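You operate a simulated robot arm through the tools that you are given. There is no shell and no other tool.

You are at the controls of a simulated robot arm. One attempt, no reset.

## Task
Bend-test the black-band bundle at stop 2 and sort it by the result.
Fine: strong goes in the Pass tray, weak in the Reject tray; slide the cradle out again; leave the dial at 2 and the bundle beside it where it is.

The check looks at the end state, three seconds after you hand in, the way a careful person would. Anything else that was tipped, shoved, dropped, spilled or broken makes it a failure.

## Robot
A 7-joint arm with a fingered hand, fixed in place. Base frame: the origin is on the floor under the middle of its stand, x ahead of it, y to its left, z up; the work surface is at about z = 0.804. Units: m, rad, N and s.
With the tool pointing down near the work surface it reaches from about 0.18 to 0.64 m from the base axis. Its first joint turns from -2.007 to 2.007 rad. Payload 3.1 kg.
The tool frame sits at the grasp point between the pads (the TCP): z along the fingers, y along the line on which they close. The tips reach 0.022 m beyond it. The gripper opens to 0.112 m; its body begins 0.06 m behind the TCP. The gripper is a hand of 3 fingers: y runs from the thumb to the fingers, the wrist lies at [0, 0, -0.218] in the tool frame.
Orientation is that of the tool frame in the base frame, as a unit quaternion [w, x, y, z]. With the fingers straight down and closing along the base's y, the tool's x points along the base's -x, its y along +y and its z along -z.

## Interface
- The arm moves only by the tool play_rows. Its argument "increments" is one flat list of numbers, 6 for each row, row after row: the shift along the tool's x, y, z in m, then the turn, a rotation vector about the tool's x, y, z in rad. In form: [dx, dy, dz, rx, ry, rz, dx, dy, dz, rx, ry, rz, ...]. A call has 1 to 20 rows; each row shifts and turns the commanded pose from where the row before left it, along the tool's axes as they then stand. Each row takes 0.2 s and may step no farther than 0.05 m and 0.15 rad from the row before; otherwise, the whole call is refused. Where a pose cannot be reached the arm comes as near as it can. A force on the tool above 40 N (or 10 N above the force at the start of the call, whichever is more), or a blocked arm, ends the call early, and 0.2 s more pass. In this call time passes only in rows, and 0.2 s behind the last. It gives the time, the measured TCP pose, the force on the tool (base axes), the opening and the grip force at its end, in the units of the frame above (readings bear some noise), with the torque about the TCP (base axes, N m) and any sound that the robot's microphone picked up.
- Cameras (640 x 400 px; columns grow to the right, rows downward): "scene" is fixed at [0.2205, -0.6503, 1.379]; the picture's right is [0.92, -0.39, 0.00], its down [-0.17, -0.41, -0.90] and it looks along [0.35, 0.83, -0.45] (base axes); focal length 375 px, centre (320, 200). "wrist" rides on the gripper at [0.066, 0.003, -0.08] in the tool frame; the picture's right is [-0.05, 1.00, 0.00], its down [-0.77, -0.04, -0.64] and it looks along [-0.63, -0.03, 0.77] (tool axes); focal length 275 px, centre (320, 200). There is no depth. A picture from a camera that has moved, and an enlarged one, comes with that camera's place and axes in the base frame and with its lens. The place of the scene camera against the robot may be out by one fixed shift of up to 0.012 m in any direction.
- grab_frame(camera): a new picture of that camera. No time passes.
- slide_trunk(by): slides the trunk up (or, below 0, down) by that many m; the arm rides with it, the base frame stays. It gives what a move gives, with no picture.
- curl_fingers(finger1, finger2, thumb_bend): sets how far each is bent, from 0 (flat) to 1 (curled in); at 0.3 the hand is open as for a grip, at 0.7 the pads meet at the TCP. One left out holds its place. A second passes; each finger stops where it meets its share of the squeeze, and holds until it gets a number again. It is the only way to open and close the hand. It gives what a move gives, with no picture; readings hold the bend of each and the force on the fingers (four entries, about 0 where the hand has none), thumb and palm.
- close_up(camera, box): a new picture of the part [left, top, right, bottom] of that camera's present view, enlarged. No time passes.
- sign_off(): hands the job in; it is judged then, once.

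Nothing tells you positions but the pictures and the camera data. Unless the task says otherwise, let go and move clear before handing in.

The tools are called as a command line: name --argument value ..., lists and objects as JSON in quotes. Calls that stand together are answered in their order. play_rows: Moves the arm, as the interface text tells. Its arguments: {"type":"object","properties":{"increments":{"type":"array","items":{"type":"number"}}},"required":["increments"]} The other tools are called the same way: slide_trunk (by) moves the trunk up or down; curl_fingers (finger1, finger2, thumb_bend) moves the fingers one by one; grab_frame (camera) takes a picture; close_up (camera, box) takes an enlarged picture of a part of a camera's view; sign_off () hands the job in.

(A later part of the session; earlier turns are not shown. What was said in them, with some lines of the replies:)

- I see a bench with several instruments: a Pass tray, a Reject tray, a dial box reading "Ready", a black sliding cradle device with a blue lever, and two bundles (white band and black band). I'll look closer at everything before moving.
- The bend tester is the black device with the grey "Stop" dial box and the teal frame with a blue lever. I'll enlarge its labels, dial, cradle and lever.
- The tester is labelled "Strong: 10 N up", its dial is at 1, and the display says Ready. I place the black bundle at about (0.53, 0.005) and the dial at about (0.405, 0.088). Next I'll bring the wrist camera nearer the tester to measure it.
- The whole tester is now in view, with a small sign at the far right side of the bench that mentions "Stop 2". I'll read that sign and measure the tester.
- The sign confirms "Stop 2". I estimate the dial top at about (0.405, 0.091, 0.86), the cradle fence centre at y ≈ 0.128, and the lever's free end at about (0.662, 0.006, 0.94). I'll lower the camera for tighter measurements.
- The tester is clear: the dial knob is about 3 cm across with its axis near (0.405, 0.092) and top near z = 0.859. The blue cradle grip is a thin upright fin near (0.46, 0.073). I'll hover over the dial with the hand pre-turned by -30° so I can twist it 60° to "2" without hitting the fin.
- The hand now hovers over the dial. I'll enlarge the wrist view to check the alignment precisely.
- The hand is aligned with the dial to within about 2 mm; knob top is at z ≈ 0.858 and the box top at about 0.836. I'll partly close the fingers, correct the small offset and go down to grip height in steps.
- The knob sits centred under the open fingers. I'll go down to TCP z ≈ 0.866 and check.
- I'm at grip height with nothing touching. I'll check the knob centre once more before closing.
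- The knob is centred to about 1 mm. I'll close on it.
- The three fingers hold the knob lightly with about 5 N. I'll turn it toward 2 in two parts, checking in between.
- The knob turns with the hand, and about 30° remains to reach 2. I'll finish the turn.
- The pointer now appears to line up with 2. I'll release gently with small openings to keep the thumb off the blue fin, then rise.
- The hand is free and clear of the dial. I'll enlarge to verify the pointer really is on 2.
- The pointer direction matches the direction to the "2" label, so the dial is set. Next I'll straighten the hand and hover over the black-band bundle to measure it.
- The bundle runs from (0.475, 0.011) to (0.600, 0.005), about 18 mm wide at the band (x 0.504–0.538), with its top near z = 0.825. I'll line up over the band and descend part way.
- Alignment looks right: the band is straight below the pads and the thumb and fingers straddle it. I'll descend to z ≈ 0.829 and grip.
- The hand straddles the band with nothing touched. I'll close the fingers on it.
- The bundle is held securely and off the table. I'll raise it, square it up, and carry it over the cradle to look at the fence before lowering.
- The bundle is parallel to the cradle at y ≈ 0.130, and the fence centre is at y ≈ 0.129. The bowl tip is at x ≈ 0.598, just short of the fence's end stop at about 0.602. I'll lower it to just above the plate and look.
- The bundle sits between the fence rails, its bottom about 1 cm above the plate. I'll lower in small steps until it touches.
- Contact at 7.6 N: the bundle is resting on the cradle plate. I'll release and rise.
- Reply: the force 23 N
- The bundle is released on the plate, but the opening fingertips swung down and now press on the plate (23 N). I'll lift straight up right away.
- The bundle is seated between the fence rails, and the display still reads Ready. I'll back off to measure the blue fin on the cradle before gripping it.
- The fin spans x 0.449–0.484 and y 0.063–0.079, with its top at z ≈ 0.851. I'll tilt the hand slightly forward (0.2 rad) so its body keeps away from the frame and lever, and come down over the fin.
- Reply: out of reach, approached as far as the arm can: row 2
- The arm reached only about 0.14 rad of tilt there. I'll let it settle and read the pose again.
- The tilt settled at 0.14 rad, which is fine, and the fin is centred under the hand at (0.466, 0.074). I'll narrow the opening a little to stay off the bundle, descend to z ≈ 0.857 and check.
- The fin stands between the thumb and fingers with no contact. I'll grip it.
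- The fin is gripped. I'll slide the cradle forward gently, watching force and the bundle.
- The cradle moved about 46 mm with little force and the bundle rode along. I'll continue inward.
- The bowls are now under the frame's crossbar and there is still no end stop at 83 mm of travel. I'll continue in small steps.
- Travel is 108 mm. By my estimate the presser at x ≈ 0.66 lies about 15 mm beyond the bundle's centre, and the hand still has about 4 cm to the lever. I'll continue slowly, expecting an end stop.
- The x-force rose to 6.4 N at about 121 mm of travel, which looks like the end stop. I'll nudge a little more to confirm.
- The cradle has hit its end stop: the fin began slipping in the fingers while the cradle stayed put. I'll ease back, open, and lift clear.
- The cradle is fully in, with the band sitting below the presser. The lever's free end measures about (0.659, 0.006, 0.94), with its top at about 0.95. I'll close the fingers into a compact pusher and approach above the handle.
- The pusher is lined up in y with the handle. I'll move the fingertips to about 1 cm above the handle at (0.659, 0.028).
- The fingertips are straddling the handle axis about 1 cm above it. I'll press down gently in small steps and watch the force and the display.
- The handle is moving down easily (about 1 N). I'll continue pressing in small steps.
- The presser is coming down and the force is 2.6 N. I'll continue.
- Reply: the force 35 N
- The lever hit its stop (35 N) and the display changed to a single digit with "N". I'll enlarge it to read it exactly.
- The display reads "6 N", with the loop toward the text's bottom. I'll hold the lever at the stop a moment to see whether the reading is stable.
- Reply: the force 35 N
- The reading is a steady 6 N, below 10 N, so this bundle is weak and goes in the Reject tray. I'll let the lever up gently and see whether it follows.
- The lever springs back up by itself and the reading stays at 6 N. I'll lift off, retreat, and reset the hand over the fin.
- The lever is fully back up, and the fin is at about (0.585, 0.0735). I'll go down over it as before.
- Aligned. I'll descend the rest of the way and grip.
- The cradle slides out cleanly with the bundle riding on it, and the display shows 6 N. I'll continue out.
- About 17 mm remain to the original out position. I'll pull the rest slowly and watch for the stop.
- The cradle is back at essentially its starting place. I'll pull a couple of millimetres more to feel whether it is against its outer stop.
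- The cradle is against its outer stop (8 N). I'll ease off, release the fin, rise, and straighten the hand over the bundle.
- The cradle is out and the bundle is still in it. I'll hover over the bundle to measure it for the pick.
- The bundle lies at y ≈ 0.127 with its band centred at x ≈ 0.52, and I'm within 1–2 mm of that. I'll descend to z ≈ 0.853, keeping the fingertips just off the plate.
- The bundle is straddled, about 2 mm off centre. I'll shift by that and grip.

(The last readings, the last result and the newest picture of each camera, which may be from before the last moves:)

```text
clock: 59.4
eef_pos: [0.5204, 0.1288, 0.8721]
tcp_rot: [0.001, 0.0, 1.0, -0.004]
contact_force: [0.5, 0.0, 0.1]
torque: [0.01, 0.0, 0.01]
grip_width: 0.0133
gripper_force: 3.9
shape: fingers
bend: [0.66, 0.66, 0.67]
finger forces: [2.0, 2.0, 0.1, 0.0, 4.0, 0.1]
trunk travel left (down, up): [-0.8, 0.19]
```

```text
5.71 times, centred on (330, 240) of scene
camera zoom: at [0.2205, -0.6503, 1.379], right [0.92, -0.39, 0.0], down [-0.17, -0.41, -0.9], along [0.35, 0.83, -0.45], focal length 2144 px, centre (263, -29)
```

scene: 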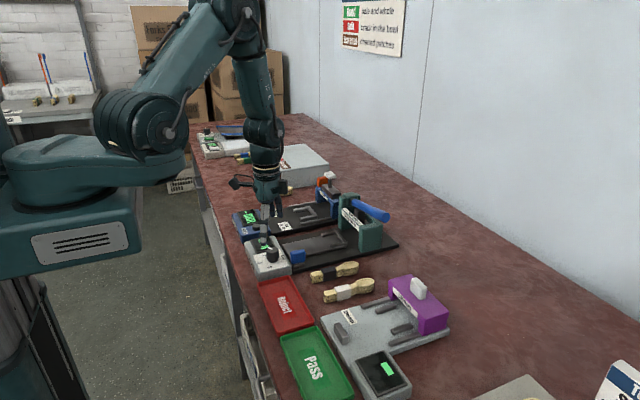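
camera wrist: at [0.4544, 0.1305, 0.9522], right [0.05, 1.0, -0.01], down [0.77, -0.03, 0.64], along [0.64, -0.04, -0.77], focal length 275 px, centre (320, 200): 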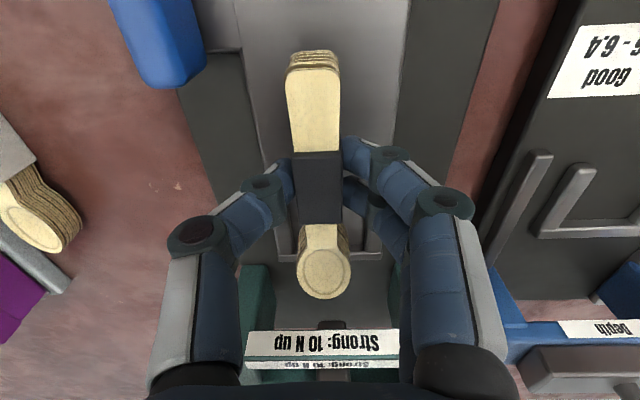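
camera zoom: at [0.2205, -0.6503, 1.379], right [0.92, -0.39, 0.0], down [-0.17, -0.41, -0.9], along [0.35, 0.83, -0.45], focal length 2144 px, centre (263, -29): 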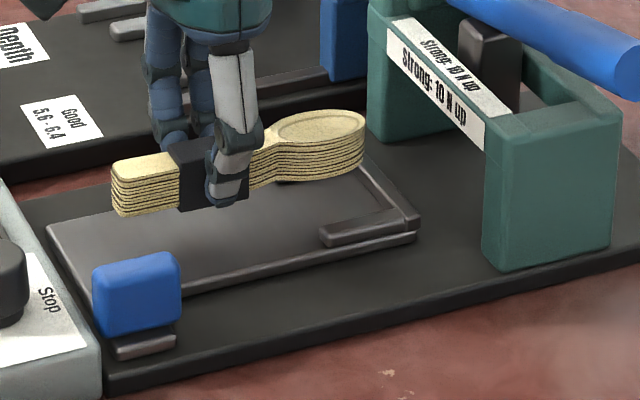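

The bundle is lifted cleanly from the cradle. The Reject tray spans about x 0.349–0.428 and y -0.12 to 0.043, so the bundle must go in along y. I'll raise it, carry it over, then turn the hand 90°.

play_rows --increments '[0, 0, -0.03, 0, 0, 0, 0, 0, -0.03, 0, 0, 0, 0, 0, -0.03, 0, 0, 0, 0.015, -0.018, 0, 0, 0, 0, 0.022, -0.027, 0, 0, 0, 0, 0.022, -0.027, 0, 0, 0, 0, 0.022, -0.027, 0, 0, 0, 0, 0.022, -0.027, 0, 0, 0, 0, 0.022, -0.024, 0, 0, 0, 0]'

grab_frame --camera "scene"

grab_frame --camera "wrist"

```text
clock: 61.4
eef_pos: [0.3949, -0.022, 0.9626]
tcp_rot: [0.001, 0.001, 1.0, -0.003]
contact_force: [0.4, 0.2, -1.2]
torque: [0.02, -0.03, 0.03]
grip_width: 0.0128
gripper_force: 4.6
shape: fingers
bend: [0.66, 0.66, 0.67]
finger forces: [2.0, 1.8, 0.0, 0.1, 3.9, 0.0]
trunk travel left (down, up): [-0.8, 0.19]
```

```text
taken
```

scene: 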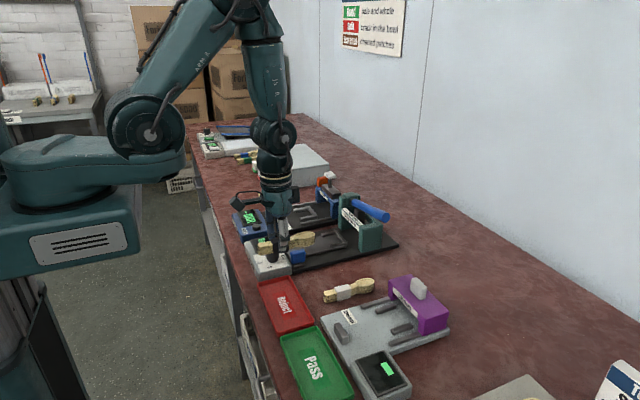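

```text
taken
camera wrist: at [0.3286, -0.0194, 1.0434], right [0.05, 1.0, -0.01], down [0.77, -0.03, 0.64], along [0.64, -0.03, -0.77], focal length 275 px, centre (320, 200)
```

wrist: 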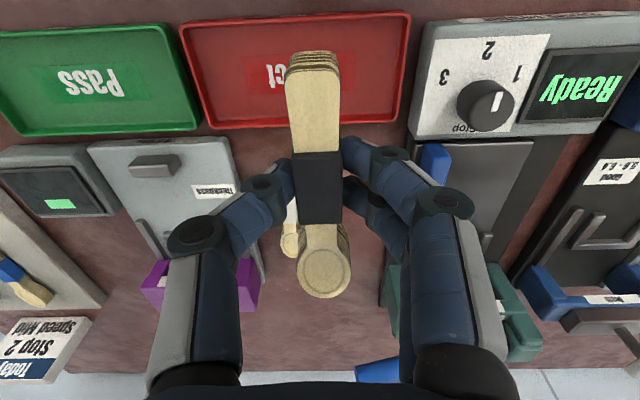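

I'm above the Reject tray, whose centre I measure at (0.390, -0.038). I'll rotate the hand 90° so the bundle lies along the tray.

play_rows --increments '[0, 0, 0, 0, 0, 0.08, 0, 0, 0, 0, 0, 0.13, 0, 0, 0, 0, 0, 0.13, 0, 0, 0, 0, 0, 0.13, 0, 0, 0, 0, 0, 0.13, 0, 0, 0, 0, 0, 0.13, 0, 0, 0, 0, 0, 0.13, 0, 0, 0, 0, 0, 0.13, 0, 0, 0, 0, 0, 0.13, 0, 0, 0, 0, 0, 0.13, 0, 0, 0, 0, 0, 0.13, 0, 0, 0, 0, 0, 0.13, 0, 0, 0, 0, 0, 0.061]'

grab_frame --camera "wrist"

close_up --camera "scene" --box '[230, 200, 380, 340]'

```text
clock: 64.2
eef_pos: [0.3962, -0.0214, 0.9635]
tcp_rot: [0.003, 0.707, 0.707, -0.002]
contact_force: [-0.5, 0.2, -0.3]
torque: [0.02, -0.02, 0.0]
grip_width: 0.013
gripper_force: 4.2
shape: fingers
bend: [0.66, 0.66, 0.67]
finger forces: [2.1, 2.0, 0.0, 0.0, 3.9, 0.0]
trunk travel left (down, up): [-0.8, 0.19]
```

```text
taken
camera wrist: at [0.3984, 0.0445, 1.0428], right [1.0, -0.05, 0.0], down [-0.04, -0.77, 0.64], along [-0.03, -0.64, -0.77], focal length 275 px, centre (320, 200)
```

wrist: 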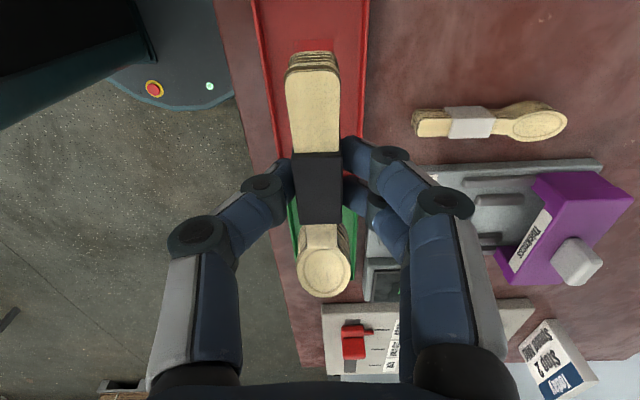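

```text
2.86 times, centred on (305, 270) of scene
camera zoom: at [0.2205, -0.6503, 1.379], right [0.92, -0.39, 0.0], down [-0.17, -0.41, -0.9], along [0.35, 0.83, -0.45], focal length 1072 px, centre (363, 0)
```

zoom: 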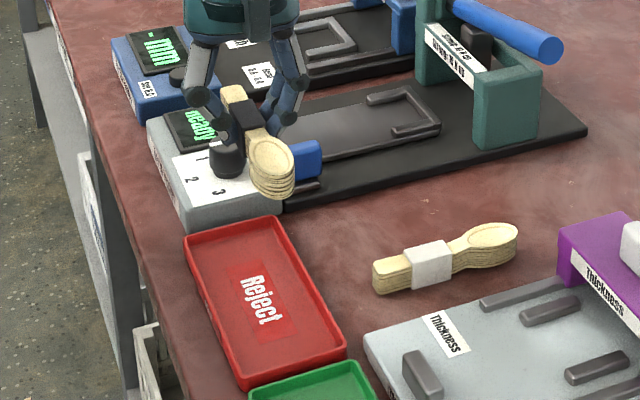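

The bundle is now parallel to the tray. I'll shift 4 mm to centre it and lower to just above the rim for a check.

play_rows --increments '[-0.001, -0.004, 0.03, 0, 0, 0, 0, 0, 0.03, 0, 0, 0, 0, 0, 0.03, 0, 0, 0]'

grab_frame --camera "wrist"

close_up --camera "scene" --box '[230, 220, 350, 340]'

```text
clock: 65.0
eef_pos: [0.3896, -0.0252, 0.8709]
tcp_rot: [0.002, 0.708, 0.706, -0.001]
contact_force: [0.1, -0.5, 0.3]
torque: [-0.01, 0.03, 0.0]
grip_width: 0.0132
gripper_force: 3.7
shape: fingers
bend: [0.66, 0.66, 0.67]
finger forces: [2.0, 1.7, 0.0, 0.1, 3.7, 0.1]
trunk travel left (down, up): [-0.8, 0.19]
```

```text
taken
camera wrist: at [0.3933, 0.0408, 0.9516], right [1.0, -0.05, 0.0], down [-0.04, -0.77, 0.64], along [-0.03, -0.64, -0.77], focal length 275 px, centre (320, 200)
```

wrist: 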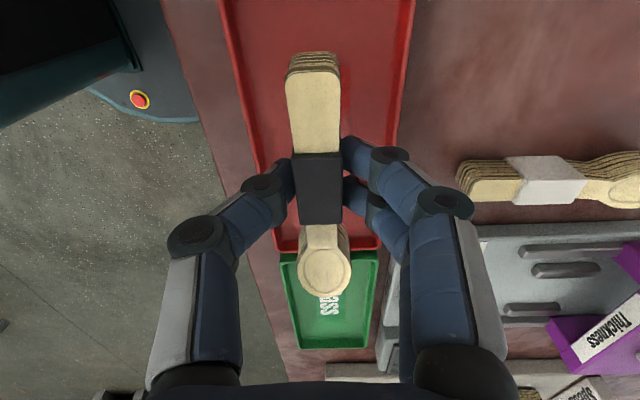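

```text
3.33 times, centred on (290, 280) of scene
camera zoom: at [0.2205, -0.6503, 1.379], right [0.92, -0.39, 0.0], down [-0.17, -0.41, -0.9], along [0.35, 0.83, -0.45], focal length 1251 px, centre (420, -67)
```

zoom: 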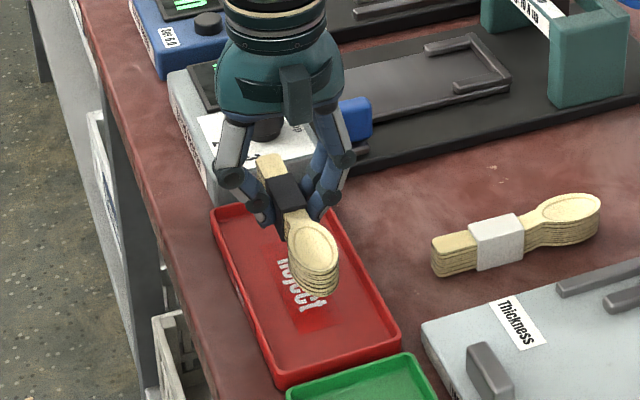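

The bundle is centred in the tray's footprint with about 1 cm or more to each end. I'll lower it in small steps until it touches the tray floor.

play_rows --increments '[0.0015, 0, 0.013, 0, 0, 0, 0, 0, 0.013, 0, 0, 0]'

play_rows --increments '[0, 0, 0.003, 0, 0, 0, 0, 0, 0.002, 0, 0, 0]'

close_up --camera "scene" --box '[240, 240, 340, 330]'

grab_frame --camera "wrist"

```text
clock: 65.6
eef_pos: [0.3902, -0.0215, 0.8451]
tcp_rot: [0.003, 0.708, 0.706, -0.002]
contact_force: [-0.2, 0.1, 0.1]
torque: [0.02, 0.0, -0.02]
grip_width: 0.013
gripper_force: 3.6
shape: fingers
bend: [0.66, 0.66, 0.67]
finger forces: [2.1, 1.8, 0.0, 0.0, 3.8, 0.0]
trunk travel left (down, up): [-0.8, 0.19]
```

```text
clock: 66.2
eef_pos: [0.3924, -0.0208, 0.8418]
tcp_rot: [0.003, 0.707, 0.707, -0.002]
contact_force: [0.6, 0.6, -1.4]
torque: [-0.02, 0.01, 0.03]
grip_width: 0.0129
gripper_force: 3.8
shape: fingers
bend: [0.66, 0.66, 0.67]
finger forces: [2.0, 1.8, 0.0, 0.0, 3.8, 0.0]
trunk travel left (down, up): [-0.8, 0.19]
```

```text
4.44 times, centred on (290, 285) of scene
camera zoom: at [0.2205, -0.6503, 1.379], right [0.92, -0.39, 0.0], down [-0.17, -0.41, -0.9], along [0.35, 0.83, -0.45], focal length 1668 px, centre (453, -178)
```

zoom: 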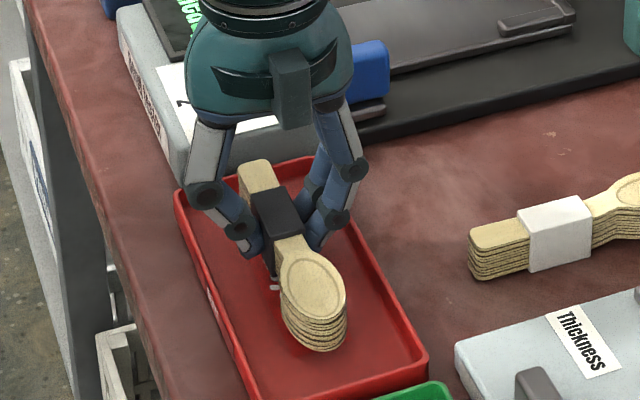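

```text
taken
camera wrist: at [0.394, 0.0441, 0.9215], right [1.0, -0.05, 0.0], down [-0.04, -0.77, 0.64], along [-0.03, -0.64, -0.77], focal length 275 px, centre (320, 200)
```

wrist: 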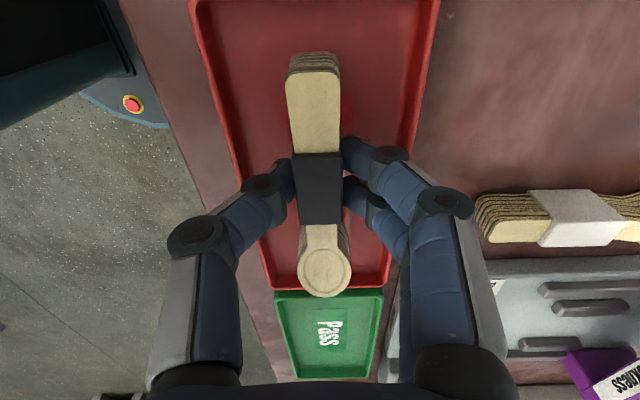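

No contact yet at z ≈ 0.841, with the bundle clearly inside the rim. I'll continue down in 1.5 mm steps.

play_rows --increments '[0, 0, 0.0015, 0, 0, 0, 0, 0, 0.0015, 0, 0, 0]'

play_rows --increments '[0, 0, 0.0015, 0, 0, 0]'

```text
clock: 66.8
eef_pos: [0.3914, -0.0223, 0.8387]
tcp_rot: [0.003, 0.707, 0.707, -0.003]
contact_force: [0.3, 1.0, 0.1]
torque: [0.01, 0.0, 0.03]
grip_width: 0.0129
gripper_force: 3.9
shape: fingers
bend: [0.66, 0.66, 0.67]
finger forces: [1.9, 1.9, 0.0, 0.0, 3.8, 0.0]
trunk travel left (down, up): [-0.8, 0.19]
```

```text
clock: 67.2
eef_pos: [0.3919, -0.0219, 0.8378]
tcp_rot: [0.002, 0.707, 0.707, -0.002]
contact_force: [0.7, 0.2, -0.6]
torque: [0.02, -0.02, -0.03]
grip_width: 0.0131
gripper_force: 3.6
shape: fingers
bend: [0.66, 0.66, 0.67]
finger forces: [2.0, 1.8, 0.0, 0.1, 3.8, 0.0]
trunk travel left (down, up): [-0.8, 0.19]
```

play_rows --increments '[0, 0, 0.0015, 0, 0, 0]'

play_rows --increments '[0, 0, 0.0015, 0, 0, 0]'

close_up --camera "scene" --box '[250, 255, 320, 325]'

```text
clock: 67.6
eef_pos: [0.3919, -0.0224, 0.8338]
tcp_rot: [0.003, 0.707, 0.707, -0.002]
contact_force: [0.9, 0.1, -0.2]
torque: [0.0, 0.02, -0.03]
grip_width: 0.013
gripper_force: 3.5
shape: fingers
bend: [0.66, 0.66, 0.67]
finger forces: [2.0, 1.8, 0.0, 0.1, 3.8, 0.0]
trunk travel left (down, up): [-0.8, 0.19]
```

```text
clock: 68.0
eef_pos: [0.391, -0.022, 0.8335]
tcp_rot: [0.003, 0.707, 0.707, -0.002]
contact_force: [0.6, 0.0, -0.8]
torque: [0.01, 0.0, -0.02]
grip_width: 0.0131
gripper_force: 4.0
shape: fingers
bend: [0.66, 0.66, 0.67]
finger forces: [2.1, 1.9, 0.1, 0.1, 3.8, 0.0]
trunk travel left (down, up): [-0.8, 0.19]
```

```text
5.71 times, centred on (285, 290) of scene
camera zoom: at [0.2205, -0.6503, 1.379], right [0.92, -0.39, 0.0], down [-0.17, -0.41, -0.9], along [0.35, 0.83, -0.45], focal length 2144 px, centre (520, -314)
```

zoom: 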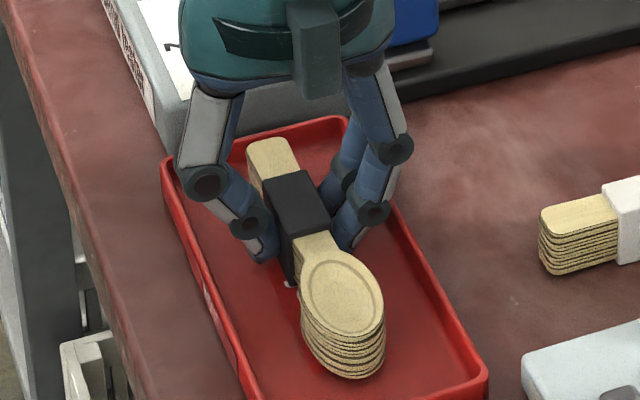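

Still no contact at z ≈ 0.8335. I'll take two more small steps.

play_rows --increments '[0, 0, 0.0015, 0, 0, 0]'

play_rows --increments '[0, 0, 0.0012, 0, 0, 0]'

```text
clock: 68.4
eef_pos: [0.3924, -0.0212, 0.8329]
tcp_rot: [0.003, 0.708, 0.707, -0.002]
contact_force: [0.7, -1.1, 3.8]
torque: [-0.02, 0.0, -0.01]
grip_width: 0.0125
gripper_force: 4.6
shape: fingers
bend: [0.66, 0.66, 0.67]
finger forces: [2.6, 2.7, 0.0, 0.0, 4.4, 0.0]
trunk travel left (down, up): [-0.8, 0.19]
```

```text
clock: 68.8
eef_pos: [0.3921, -0.0199, 0.832]
tcp_rot: [0.004, 0.707, 0.707, -0.001]
contact_force: [1.3, -1.4, 8.1]
torque: [-0.05, -0.06, 0.05]
grip_width: 0.0126
gripper_force: 6.1
shape: fingers
bend: [0.67, 0.67, 0.68]
finger forces: [3.1, 3.2, 0.0, 0.0, 5.0, 0.0]
trunk travel left (down, up): [-0.8, 0.19]
```

Contact at 8 N: the bundle is on the tray floor. I'll ease up slightly and open just a little, since the tray is narrow, then lift straight up.

play_rows --increments '[0, 0, -0.0022, 0, 0, 0]'

curl_fingers --finger1 0.625 --finger2 0.625 --thumb_bend 0.63

close_up --camera "scene" --box '[250, 255, 320, 325]'

grab_frame --camera "wrist"

```text
clock: 69.2
eef_pos: [0.3917, -0.0229, 0.8329]
tcp_rot: [0.003, 0.708, 0.706, -0.003]
contact_force: [-0.3, 0.9, -0.6]
torque: [0.0, -0.01, 0.01]
grip_width: 0.0128
gripper_force: 4.0
shape: fingers
bend: [0.66, 0.66, 0.67]
finger forces: [2.1, 2.1, 0.1, 0.0, 4.2, 0.0]
trunk travel left (down, up): [-0.8, 0.19]
```

```text
clock: 70.2
eef_pos: [0.3927, -0.0225, 0.8336]
tcp_rot: [0.004, 0.707, 0.707, -0.002]
contact_force: [0.1, -0.7, -0.3]
torque: [-0.04, 0.01, -0.01]
grip_width: 0.0201
gripper_force: 0.1
shape: fingers
bend: [0.62, 0.62, 0.63]
finger forces: [0.1, 0.0, 0.1, 0.0, 0.0, 0.0]
trunk travel left (down, up): [-0.8, 0.19]
```

```text
5.71 times, centred on (285, 290) of scene
camera zoom: at [0.2205, -0.6503, 1.379], right [0.92, -0.39, 0.0], down [-0.17, -0.41, -0.9], along [0.35, 0.83, -0.45], focal length 2144 px, centre (520, -314)
```

zoom: 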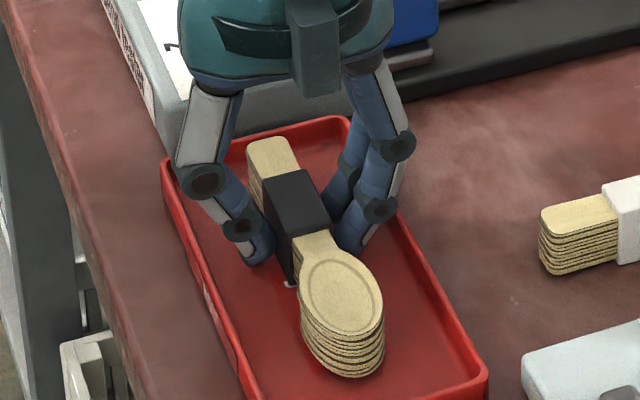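

```text
taken
camera wrist: at [0.3948, 0.0444, 0.914], right [1.0, -0.05, 0.0], down [-0.04, -0.77, 0.64], along [-0.03, -0.64, -0.77], focal length 275 px, centre (320, 200)
```

wrist: 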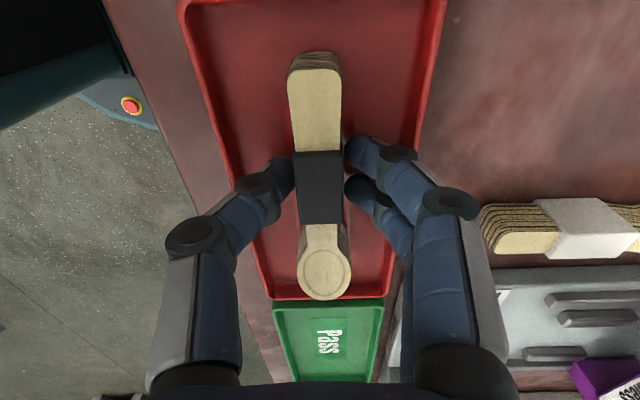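

The bundle is free, with zero force on all fingers. I'll lift straight up slowly and check it stays put.

play_rows --increments '[0, 0, -0.004, 0, 0, 0, 0, 0, -0.006, 0, 0, 0, 0, 0, -0.01, 0, 0, 0]'

close_up --camera "scene" --box '[250, 255, 320, 325]'

```text
clock: 71.0
eef_pos: [0.3928, -0.0221, 0.8532]
tcp_rot: [0.003, 0.707, 0.707, -0.001]
contact_force: [0.4, -0.5, 0.1]
torque: [0.04, 0.03, 0.02]
grip_width: 0.0199
gripper_force: 0.1
shape: fingers
bend: [0.62, 0.62, 0.63]
finger forces: [0.0, 0.0, 0.0, 0.1, 0.1, 0.0]
trunk travel left (down, up): [-0.8, 0.19]
```

```text
5.71 times, centred on (285, 290) of scene
camera zoom: at [0.2205, -0.6503, 1.379], right [0.92, -0.39, 0.0], down [-0.17, -0.41, -0.9], along [0.35, 0.83, -0.45], focal length 2144 px, centre (520, -314)
```

zoom: 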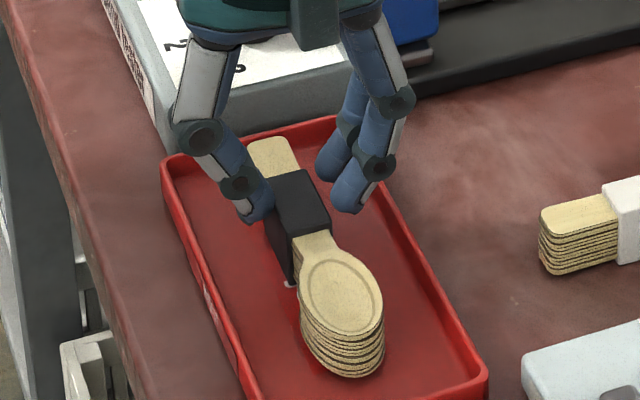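

The bundle stayed in the Reject tray as the hand rose. I'll lift well clear and inspect the whole scene.

play_rows --increments '[0, 0, -0.03, 0, 0, 0, 0, 0, -0.04, 0, 0, 0, 0, 0, -0.04, 0, 0, 0, 0, 0, -0.04, 0, 0, 0, 0, 0, -0.04, 0, 0, 0, 0, 0, -0.04, 0, 0, 0]'

grab_frame --camera "scene"

close_up --camera "scene" --box '[225, 215, 405, 345]'

close_up --camera "scene" --box '[240, 230, 310, 280]'

grab_frame --camera "wrist"

```text
clock: 72.4
eef_pos: [0.3902, -0.0194, 1.0858]
tcp_rot: [0.003, 0.706, 0.708, -0.002]
contact_force: [-0.5, 0.4, 0.1]
torque: [0.01, -0.01, -0.05]
grip_width: 0.0204
gripper_force: 0.0
shape: fingers
bend: [0.62, 0.62, 0.63]
finger forces: [0.0, 0.1, 0.0, 0.0, 0.1, 0.0]
trunk travel left (down, up): [-0.8, 0.19]
```

```text
taken
```

scene: 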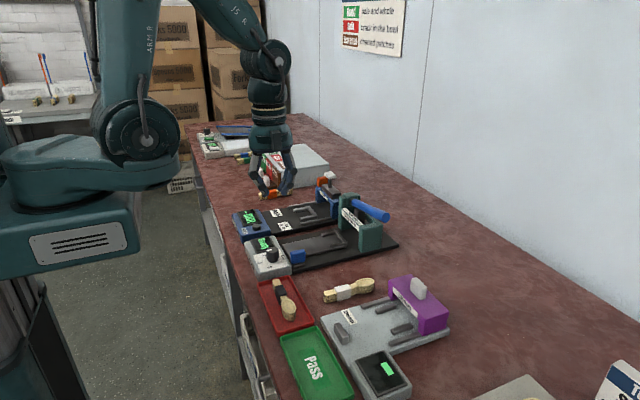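

```text
3.08 times, centred on (315, 280) of scene
camera zoom: at [0.2205, -0.6503, 1.379], right [0.92, -0.39, 0.0], down [-0.17, -0.41, -0.9], along [0.35, 0.83, -0.45], focal length 1155 px, centre (335, -46)
```

zoom: 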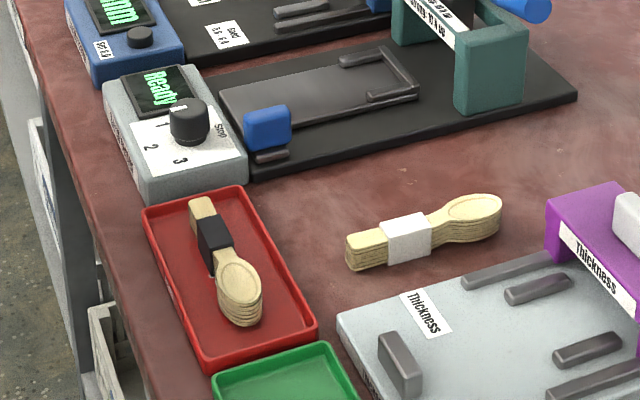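

```text
8.00 times, centred on (275, 255) of scene
camera zoom: at [0.2205, -0.6503, 1.379], right [0.92, -0.39, 0.0], down [-0.17, -0.41, -0.9], along [0.35, 0.83, -0.45], focal length 3002 px, centre (680, -240)
```

zoom: 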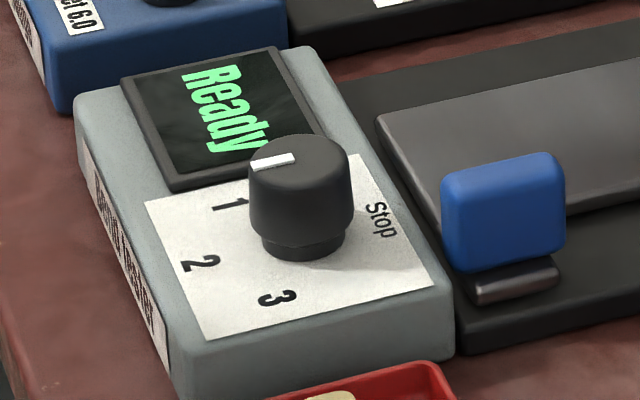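

```text
taken
camera wrist: at [0.3928, 0.046, 1.1664], right [1.0, -0.05, 0.0], down [-0.04, -0.77, 0.64], along [-0.03, -0.64, -0.77], focal length 275 px, centre (320, 200)
```

wrist: 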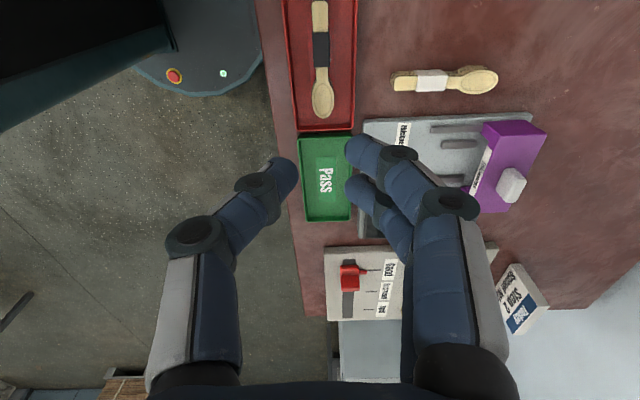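

Everything checks out:
- The black-band bundle lies flat in the Reject tray.
- The dial is at 2.
- The cradle is fully out, in the same place as at the start.
- The lever is up.
- The white-band bundle is untouched.
- The hand is well clear.

I'll hand in now.

sign_off

```text
The job is handed in.
```

The black-band bundle tested weak, so I put it in the Reject tray. At stop 2 the tester read a steady 6 N, and its label calls 10 N and up strong.

- **Dial:** I turned it from 1 to 2 before the test and left it there.
- **Cradle:** I slid it back out to its outer stop. The lever sprang back up on its own.
- **White-band bundle:** It was not touched and is where it was.
- **Hand:** It is open and well clear of the bench.

While I was setting the bundle in the cradle, the opening fingertips pressed on the cradle plate at about 23 N for about a second. I saw no movement or damage from it. The job is handed in; no result has come back.
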